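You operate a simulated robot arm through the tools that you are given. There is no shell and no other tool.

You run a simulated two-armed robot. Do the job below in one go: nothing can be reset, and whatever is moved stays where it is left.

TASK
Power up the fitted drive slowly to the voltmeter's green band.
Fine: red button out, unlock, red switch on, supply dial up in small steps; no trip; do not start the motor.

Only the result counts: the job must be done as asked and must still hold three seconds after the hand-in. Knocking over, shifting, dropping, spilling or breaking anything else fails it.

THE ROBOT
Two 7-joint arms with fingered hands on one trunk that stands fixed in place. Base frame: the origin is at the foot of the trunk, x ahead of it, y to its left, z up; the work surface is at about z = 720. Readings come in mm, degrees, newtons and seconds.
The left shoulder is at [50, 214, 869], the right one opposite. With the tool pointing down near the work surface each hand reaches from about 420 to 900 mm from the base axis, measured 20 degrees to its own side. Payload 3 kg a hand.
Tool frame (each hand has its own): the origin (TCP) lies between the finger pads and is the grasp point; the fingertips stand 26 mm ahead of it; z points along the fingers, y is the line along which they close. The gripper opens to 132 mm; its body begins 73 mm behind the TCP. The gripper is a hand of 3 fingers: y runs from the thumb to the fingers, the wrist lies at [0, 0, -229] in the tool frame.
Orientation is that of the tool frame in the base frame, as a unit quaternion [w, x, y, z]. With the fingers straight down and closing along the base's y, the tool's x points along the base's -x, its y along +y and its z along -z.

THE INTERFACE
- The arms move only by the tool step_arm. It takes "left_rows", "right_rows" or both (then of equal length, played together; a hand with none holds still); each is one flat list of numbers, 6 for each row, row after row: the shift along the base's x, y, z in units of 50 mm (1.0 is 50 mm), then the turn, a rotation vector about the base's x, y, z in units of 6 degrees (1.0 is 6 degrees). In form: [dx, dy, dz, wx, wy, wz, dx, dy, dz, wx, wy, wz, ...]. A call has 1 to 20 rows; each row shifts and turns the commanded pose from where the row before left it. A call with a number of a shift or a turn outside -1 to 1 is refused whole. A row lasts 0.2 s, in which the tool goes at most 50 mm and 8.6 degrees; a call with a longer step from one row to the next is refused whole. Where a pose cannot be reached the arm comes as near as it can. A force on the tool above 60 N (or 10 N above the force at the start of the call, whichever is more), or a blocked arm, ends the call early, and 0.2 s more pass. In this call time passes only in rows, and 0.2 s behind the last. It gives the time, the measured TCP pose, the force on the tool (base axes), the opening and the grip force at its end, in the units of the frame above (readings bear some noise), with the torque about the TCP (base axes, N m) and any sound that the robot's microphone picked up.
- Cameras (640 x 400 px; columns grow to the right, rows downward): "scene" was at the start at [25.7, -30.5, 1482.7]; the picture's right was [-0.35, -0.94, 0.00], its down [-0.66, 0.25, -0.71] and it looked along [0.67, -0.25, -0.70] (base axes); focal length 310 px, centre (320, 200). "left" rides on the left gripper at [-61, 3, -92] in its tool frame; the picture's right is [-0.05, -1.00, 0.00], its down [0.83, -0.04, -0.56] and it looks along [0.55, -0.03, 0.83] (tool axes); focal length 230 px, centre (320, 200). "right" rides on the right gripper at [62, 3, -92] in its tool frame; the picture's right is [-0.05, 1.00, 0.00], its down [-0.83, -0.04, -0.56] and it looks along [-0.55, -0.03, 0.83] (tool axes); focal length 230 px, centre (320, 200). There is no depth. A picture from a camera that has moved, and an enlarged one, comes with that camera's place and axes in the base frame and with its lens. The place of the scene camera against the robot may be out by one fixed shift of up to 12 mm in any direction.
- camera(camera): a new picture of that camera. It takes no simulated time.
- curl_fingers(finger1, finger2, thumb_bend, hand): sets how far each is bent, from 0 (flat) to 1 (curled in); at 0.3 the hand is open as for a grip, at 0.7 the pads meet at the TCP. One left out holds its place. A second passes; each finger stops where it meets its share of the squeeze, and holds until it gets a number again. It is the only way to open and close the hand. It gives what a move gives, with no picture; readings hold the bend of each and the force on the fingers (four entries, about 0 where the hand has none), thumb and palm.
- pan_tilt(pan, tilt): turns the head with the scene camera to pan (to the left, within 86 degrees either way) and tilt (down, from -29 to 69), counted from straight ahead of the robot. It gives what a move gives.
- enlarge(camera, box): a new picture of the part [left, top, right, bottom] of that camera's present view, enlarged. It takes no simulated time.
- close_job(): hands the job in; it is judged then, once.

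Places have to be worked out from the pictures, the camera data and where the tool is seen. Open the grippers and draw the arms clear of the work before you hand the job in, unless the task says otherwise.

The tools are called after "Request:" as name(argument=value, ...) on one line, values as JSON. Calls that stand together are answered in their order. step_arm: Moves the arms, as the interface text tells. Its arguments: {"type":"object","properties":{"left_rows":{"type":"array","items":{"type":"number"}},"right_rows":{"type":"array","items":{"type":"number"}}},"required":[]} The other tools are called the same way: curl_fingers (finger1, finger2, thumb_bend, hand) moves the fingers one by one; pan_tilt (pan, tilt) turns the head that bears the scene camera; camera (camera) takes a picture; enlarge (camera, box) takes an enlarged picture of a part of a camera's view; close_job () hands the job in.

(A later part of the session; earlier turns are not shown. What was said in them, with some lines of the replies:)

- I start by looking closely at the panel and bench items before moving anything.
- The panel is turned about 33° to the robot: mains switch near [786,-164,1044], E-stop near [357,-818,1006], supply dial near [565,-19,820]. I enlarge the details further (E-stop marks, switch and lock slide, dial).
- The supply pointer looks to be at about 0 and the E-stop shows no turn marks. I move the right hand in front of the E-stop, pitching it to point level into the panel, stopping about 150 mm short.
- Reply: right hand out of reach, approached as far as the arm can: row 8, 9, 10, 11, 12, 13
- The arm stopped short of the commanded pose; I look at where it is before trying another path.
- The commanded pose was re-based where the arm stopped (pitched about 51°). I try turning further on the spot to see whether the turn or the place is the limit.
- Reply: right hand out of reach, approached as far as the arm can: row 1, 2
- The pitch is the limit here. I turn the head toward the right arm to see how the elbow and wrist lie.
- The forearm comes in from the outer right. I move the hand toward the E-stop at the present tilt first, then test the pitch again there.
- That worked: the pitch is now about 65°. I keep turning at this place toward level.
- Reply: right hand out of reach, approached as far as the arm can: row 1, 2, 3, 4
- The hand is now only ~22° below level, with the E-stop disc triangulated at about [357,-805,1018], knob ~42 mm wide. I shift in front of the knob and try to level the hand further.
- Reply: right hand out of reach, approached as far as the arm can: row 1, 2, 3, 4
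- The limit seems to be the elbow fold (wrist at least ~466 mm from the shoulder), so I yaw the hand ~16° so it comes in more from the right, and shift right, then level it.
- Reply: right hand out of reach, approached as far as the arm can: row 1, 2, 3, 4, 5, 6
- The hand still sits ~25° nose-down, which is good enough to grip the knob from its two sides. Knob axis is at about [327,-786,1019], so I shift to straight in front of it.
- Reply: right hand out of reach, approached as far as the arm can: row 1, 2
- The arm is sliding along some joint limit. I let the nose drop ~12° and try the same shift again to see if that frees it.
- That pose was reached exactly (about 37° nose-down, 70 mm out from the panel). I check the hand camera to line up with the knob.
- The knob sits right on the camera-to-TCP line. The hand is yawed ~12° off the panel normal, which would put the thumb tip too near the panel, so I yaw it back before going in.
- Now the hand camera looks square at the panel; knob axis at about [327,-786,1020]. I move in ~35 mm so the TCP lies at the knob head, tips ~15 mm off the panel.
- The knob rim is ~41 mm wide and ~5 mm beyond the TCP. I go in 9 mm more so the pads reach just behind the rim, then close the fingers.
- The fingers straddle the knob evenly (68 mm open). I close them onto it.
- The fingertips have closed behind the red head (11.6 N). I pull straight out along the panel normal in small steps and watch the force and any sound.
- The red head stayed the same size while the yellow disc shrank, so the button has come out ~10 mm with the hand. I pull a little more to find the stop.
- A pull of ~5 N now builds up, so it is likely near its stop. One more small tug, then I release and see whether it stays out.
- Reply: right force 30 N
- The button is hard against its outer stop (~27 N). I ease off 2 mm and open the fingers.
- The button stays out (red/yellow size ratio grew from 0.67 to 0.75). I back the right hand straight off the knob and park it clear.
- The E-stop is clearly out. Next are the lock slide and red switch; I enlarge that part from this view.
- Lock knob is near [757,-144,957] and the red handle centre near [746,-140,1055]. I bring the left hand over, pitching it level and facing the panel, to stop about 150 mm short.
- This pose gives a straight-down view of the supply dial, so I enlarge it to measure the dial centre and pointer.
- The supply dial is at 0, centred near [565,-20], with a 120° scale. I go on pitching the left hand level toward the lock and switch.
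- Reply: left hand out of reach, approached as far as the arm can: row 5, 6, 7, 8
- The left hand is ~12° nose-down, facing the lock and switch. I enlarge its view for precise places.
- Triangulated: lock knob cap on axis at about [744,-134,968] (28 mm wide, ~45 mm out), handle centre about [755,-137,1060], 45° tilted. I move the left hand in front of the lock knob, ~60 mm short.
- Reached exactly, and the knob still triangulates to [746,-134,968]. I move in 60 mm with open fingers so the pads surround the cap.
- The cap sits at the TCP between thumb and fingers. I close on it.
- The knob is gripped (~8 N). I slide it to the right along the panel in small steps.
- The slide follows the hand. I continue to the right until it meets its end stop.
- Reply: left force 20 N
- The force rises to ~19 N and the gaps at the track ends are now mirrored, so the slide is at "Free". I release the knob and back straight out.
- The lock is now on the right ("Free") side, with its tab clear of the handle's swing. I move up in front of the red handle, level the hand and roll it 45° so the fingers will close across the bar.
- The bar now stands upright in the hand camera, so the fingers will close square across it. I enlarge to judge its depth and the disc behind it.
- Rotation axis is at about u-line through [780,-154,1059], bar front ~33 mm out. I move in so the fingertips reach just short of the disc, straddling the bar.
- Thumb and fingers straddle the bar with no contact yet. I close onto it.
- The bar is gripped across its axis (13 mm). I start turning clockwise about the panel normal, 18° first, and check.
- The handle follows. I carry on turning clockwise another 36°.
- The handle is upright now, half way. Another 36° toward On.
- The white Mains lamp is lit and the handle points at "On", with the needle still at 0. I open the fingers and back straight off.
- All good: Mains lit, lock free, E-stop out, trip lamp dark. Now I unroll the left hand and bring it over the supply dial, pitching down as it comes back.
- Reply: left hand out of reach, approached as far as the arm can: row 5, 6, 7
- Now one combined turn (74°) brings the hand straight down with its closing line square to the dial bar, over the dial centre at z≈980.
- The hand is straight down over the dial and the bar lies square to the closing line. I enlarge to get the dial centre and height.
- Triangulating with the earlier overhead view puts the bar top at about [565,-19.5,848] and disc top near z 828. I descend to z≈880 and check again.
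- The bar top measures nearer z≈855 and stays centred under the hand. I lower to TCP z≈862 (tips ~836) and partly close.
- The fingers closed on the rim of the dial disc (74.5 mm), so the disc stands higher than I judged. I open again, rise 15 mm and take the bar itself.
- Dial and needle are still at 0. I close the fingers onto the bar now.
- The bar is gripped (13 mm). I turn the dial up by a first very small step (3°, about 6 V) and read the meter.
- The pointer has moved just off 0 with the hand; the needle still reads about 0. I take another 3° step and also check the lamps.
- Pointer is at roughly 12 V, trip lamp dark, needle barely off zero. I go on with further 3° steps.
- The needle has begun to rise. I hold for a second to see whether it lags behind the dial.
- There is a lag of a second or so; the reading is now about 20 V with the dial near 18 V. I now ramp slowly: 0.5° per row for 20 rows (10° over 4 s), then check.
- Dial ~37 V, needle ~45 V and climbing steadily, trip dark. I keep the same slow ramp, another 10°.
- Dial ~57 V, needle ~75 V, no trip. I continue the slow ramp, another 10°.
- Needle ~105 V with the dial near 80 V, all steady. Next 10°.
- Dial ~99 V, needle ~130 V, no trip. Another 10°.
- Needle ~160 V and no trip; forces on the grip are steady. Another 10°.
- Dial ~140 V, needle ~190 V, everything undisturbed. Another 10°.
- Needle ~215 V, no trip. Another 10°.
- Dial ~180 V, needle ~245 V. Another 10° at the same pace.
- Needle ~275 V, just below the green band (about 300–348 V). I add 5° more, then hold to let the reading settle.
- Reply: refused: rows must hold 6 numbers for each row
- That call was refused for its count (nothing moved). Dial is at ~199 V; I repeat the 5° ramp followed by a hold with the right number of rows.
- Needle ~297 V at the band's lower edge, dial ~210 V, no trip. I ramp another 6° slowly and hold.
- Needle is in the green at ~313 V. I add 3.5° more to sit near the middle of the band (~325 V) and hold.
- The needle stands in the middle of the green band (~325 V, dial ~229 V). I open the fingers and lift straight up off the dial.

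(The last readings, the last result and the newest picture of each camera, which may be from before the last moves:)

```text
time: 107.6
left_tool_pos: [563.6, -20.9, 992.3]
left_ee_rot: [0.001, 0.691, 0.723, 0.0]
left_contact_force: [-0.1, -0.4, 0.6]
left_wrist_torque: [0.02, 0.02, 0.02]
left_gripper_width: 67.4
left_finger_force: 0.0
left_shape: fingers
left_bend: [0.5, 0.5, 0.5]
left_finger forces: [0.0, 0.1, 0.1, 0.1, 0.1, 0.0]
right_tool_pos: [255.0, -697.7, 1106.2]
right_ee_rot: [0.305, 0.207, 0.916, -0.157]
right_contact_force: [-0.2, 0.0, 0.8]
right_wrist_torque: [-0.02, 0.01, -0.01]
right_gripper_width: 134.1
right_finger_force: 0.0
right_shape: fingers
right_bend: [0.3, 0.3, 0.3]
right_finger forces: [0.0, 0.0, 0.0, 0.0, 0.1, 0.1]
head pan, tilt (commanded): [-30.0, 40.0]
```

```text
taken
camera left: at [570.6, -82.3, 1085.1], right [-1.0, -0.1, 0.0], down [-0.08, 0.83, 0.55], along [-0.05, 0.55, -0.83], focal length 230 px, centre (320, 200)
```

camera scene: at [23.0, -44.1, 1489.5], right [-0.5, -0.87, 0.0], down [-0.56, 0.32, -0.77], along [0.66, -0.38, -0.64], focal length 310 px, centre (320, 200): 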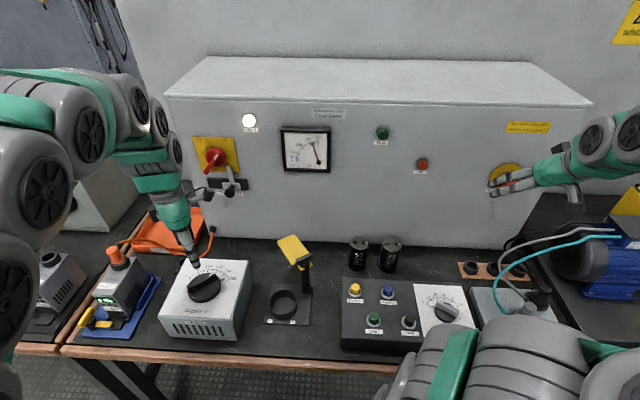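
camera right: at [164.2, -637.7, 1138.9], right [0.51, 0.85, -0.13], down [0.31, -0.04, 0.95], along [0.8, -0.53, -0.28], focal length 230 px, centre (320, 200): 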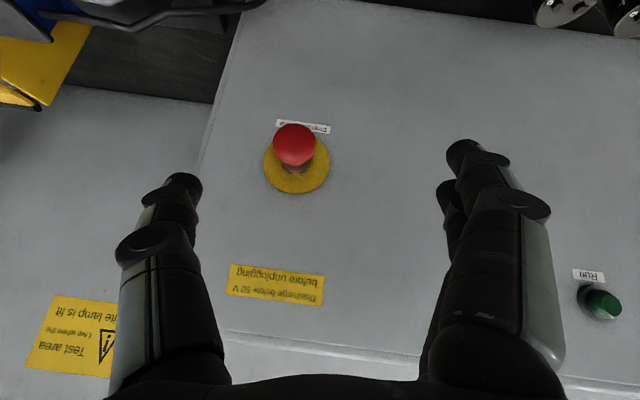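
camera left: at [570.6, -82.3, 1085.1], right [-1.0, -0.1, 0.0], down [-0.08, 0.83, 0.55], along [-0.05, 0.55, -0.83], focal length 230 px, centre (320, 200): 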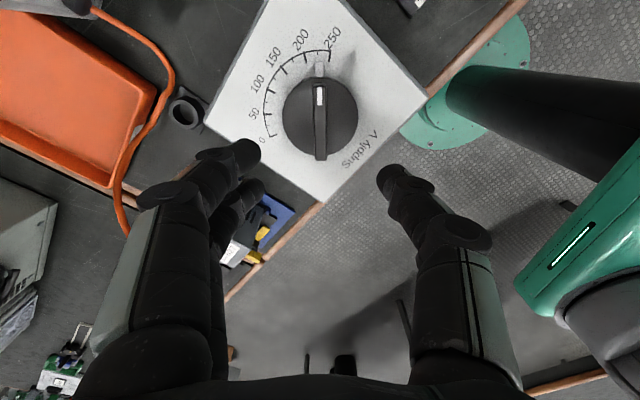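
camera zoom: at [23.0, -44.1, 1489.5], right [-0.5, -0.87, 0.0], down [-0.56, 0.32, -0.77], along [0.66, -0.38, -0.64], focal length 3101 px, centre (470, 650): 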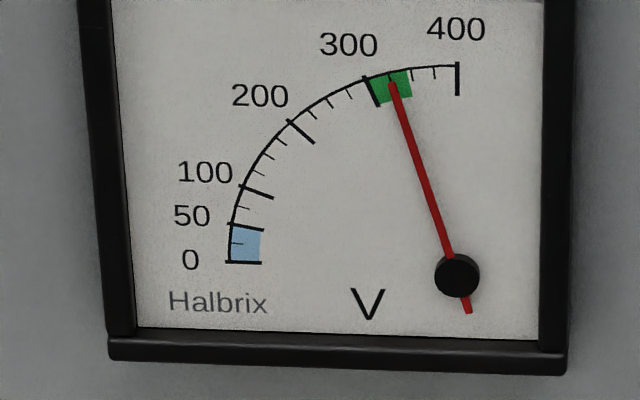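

The reading holds at ~325 V with the hand off. I open both hands fully and draw both arms back toward their start places.

Request:
curl_fingers(hand="left", finger1=0.3, finger2=0.3, thumb_bend=0.3)

Request:
step_arm(left_rows=[0, 0, 0.6, 0, 0, 0.5, 0, 0, 0.6, 0, 0, 0.8, -0.25, 0.02, 0.5, 0, 0, 0.9, -0.3, 0.02, 0.5, 0, 0, 0.9, -0.35, 0.02, 0.5, 0, 0, 0.9, -0.35, 0.02, 0.5, 0, 0, 0.9, -0.35, 0.02, 0.4, 0, 0, 0.9, -0.35, 0.02, 0.2, 0, 0, 0.9], right_rows=[0.1, 0.6, 0.4, 0.457, 0.697, 0, 0.2, 0.742, 0.338, 0.457, 0.697, 0, 0.245, 0.742, 0.338, 0.457, 0.697, 0, 0.245, 0.742, 0.338, 0.457, 0.697, 0, 0.245, 0.742, 0.338, 0.457, 0.697, 0, 0.245, 0.742, 0.338, 0.457, 0.697, 0, 0.245, 0.742, 0.338, 0.3, 0.4, 0, 0.245, 0.742, 0.338, 0, 0, 0])

Request:
camera(camera="scene")

Request:
enlarge(camera="scene", box=[230, 100, 450, 200])

Request:
enlarge(camera="scene", box=[285, 135, 325, 175])

```text
time: 108.6
left_tool_pos: [563.0, -21.0, 992.2]
left_ee_rot: [0.0, 0.69, 0.723, 0.0]
left_contact_force: [0.0, 0.3, 0.5]
left_wrist_torque: [0.02, -0.02, -0.02]
left_gripper_width: 134.0
left_finger_force: 0.1
left_shape: fingers
left_bend: [0.3, 0.3, 0.3]
left_finger forces: [0.0, 0.0, 0.0, 0.0, 0.0, 0.0]
right_tool_pos: [255.1, -697.4, 1107.0]
right_ee_rot: [0.305, 0.208, 0.916, -0.158]
right_contact_force: [-0.1, -0.3, -0.5]
right_wrist_torque: [0.0, 0.0, 0.01]
right_gripper_width: 134.4
right_finger_force: 0.0
right_shape: fingers
right_bend: [0.3, 0.3, 0.3]
right_finger forces: [0.0, 0.1, 0.0, 0.0, 0.1, 0.0]
head pan, tilt (commanded): [-30.0, 40.0]
```

```text
time: 110.4
left_tool_pos: [466.8, -14.2, 1183.1]
left_ee_rot: [0.001, 0.4, 0.917, 0.0]
left_contact_force: [-0.4, 0.2, 0.3]
left_wrist_torque: [-0.01, -0.03, -0.01]
left_gripper_width: 134.2
left_finger_force: 0.1
left_shape: fingers
left_bend: [0.3, 0.3, 0.3]
left_finger forces: [0.2, 0.0, 0.1, 0.0, 0.1, 0.0]
right_tool_pos: [342.7, -407.4, 1245.1]
right_ee_rot: [0.043, 0.209, 0.975, -0.056]
right_contact_force: [0.1, 0.4, -0.6]
right_wrist_torque: [-0.01, 0.02, 0.01]
right_gripper_width: 134.2
right_finger_force: 0.1
right_shape: fingers
right_bend: [0.3, 0.3, 0.3]
right_finger forces: [0.0, 0.1, 0.0, 0.0, 0.0, 0.0]
head pan, tilt (commanded): [-30.0, 40.0]
```

```text
taken
camera scene: at [23.0, -44.1, 1489.5], right [-0.5, -0.87, 0.0], down [-0.56, 0.32, -0.77], along [0.66, -0.38, -0.64], focal length 310 px, centre (320, 200)
```

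scene: 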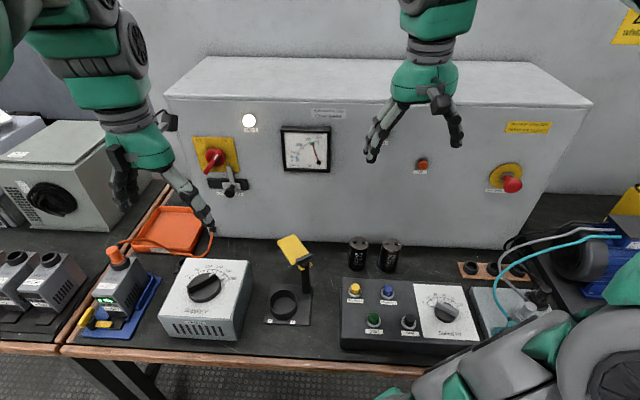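

```text
2.91 times, centred on (340, 150) of scene
camera zoom: at [23.0, -44.1, 1489.5], right [-0.5, -0.87, 0.0], down [-0.56, 0.32, -0.77], along [0.66, -0.38, -0.64], focal length 902 px, centre (262, 346)
```

zoom: 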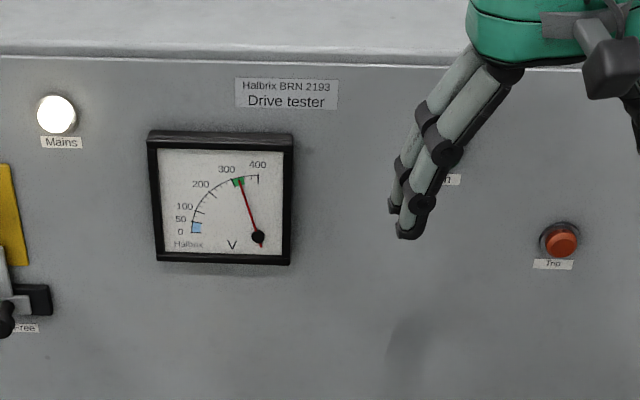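

```text
10.00 times, centred on (305, 155) of scene
camera zoom: at [23.0, -44.1, 1489.5], right [-0.5, -0.87, 0.0], down [-0.56, 0.32, -0.77], along [0.66, -0.38, -0.64], focal length 3101 px, centre (470, 650)
```

zoom: 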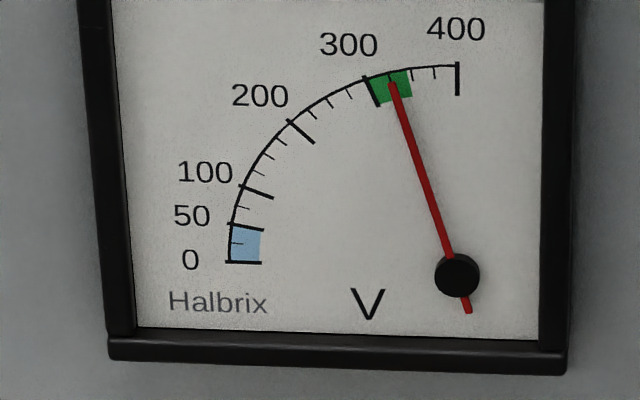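

Everything holds: Mains lit, E-stop out, lock Free, switch On, needle at ~325 V mid-green, Trip dark, Start untouched, both arms clear and hands open. I hand the job in.

Request:
close_job()

```text
The job is handed in.
```

I powered up the fitted drive to about 325 V, the middle of the voltmeter's green band, and handed the job in. The result of the judging has not come back to me.

- **Red button:** the right hand pulled it out to its stop, about 14 mm, and it stayed out when released.
- **Lock:** the left hand slid it from "Locked" to "Free" until it met its end stop.
- **Red switch:** turned 90° to "On"; the white Mains lamp came on with the meter still at 0.
- **Supply dial:** raised from 0 to about 229 V over roughly 50 seconds, mostly 0.5° at a time, watching the meter as it went.
- **Trip and motor:** the trip lamp was dark at every check, and I never touched Start.

After I let go of the dial the needle stayed put. In the last picture nothing on the bench appeared moved, and both arms were drawn back with the hands open.
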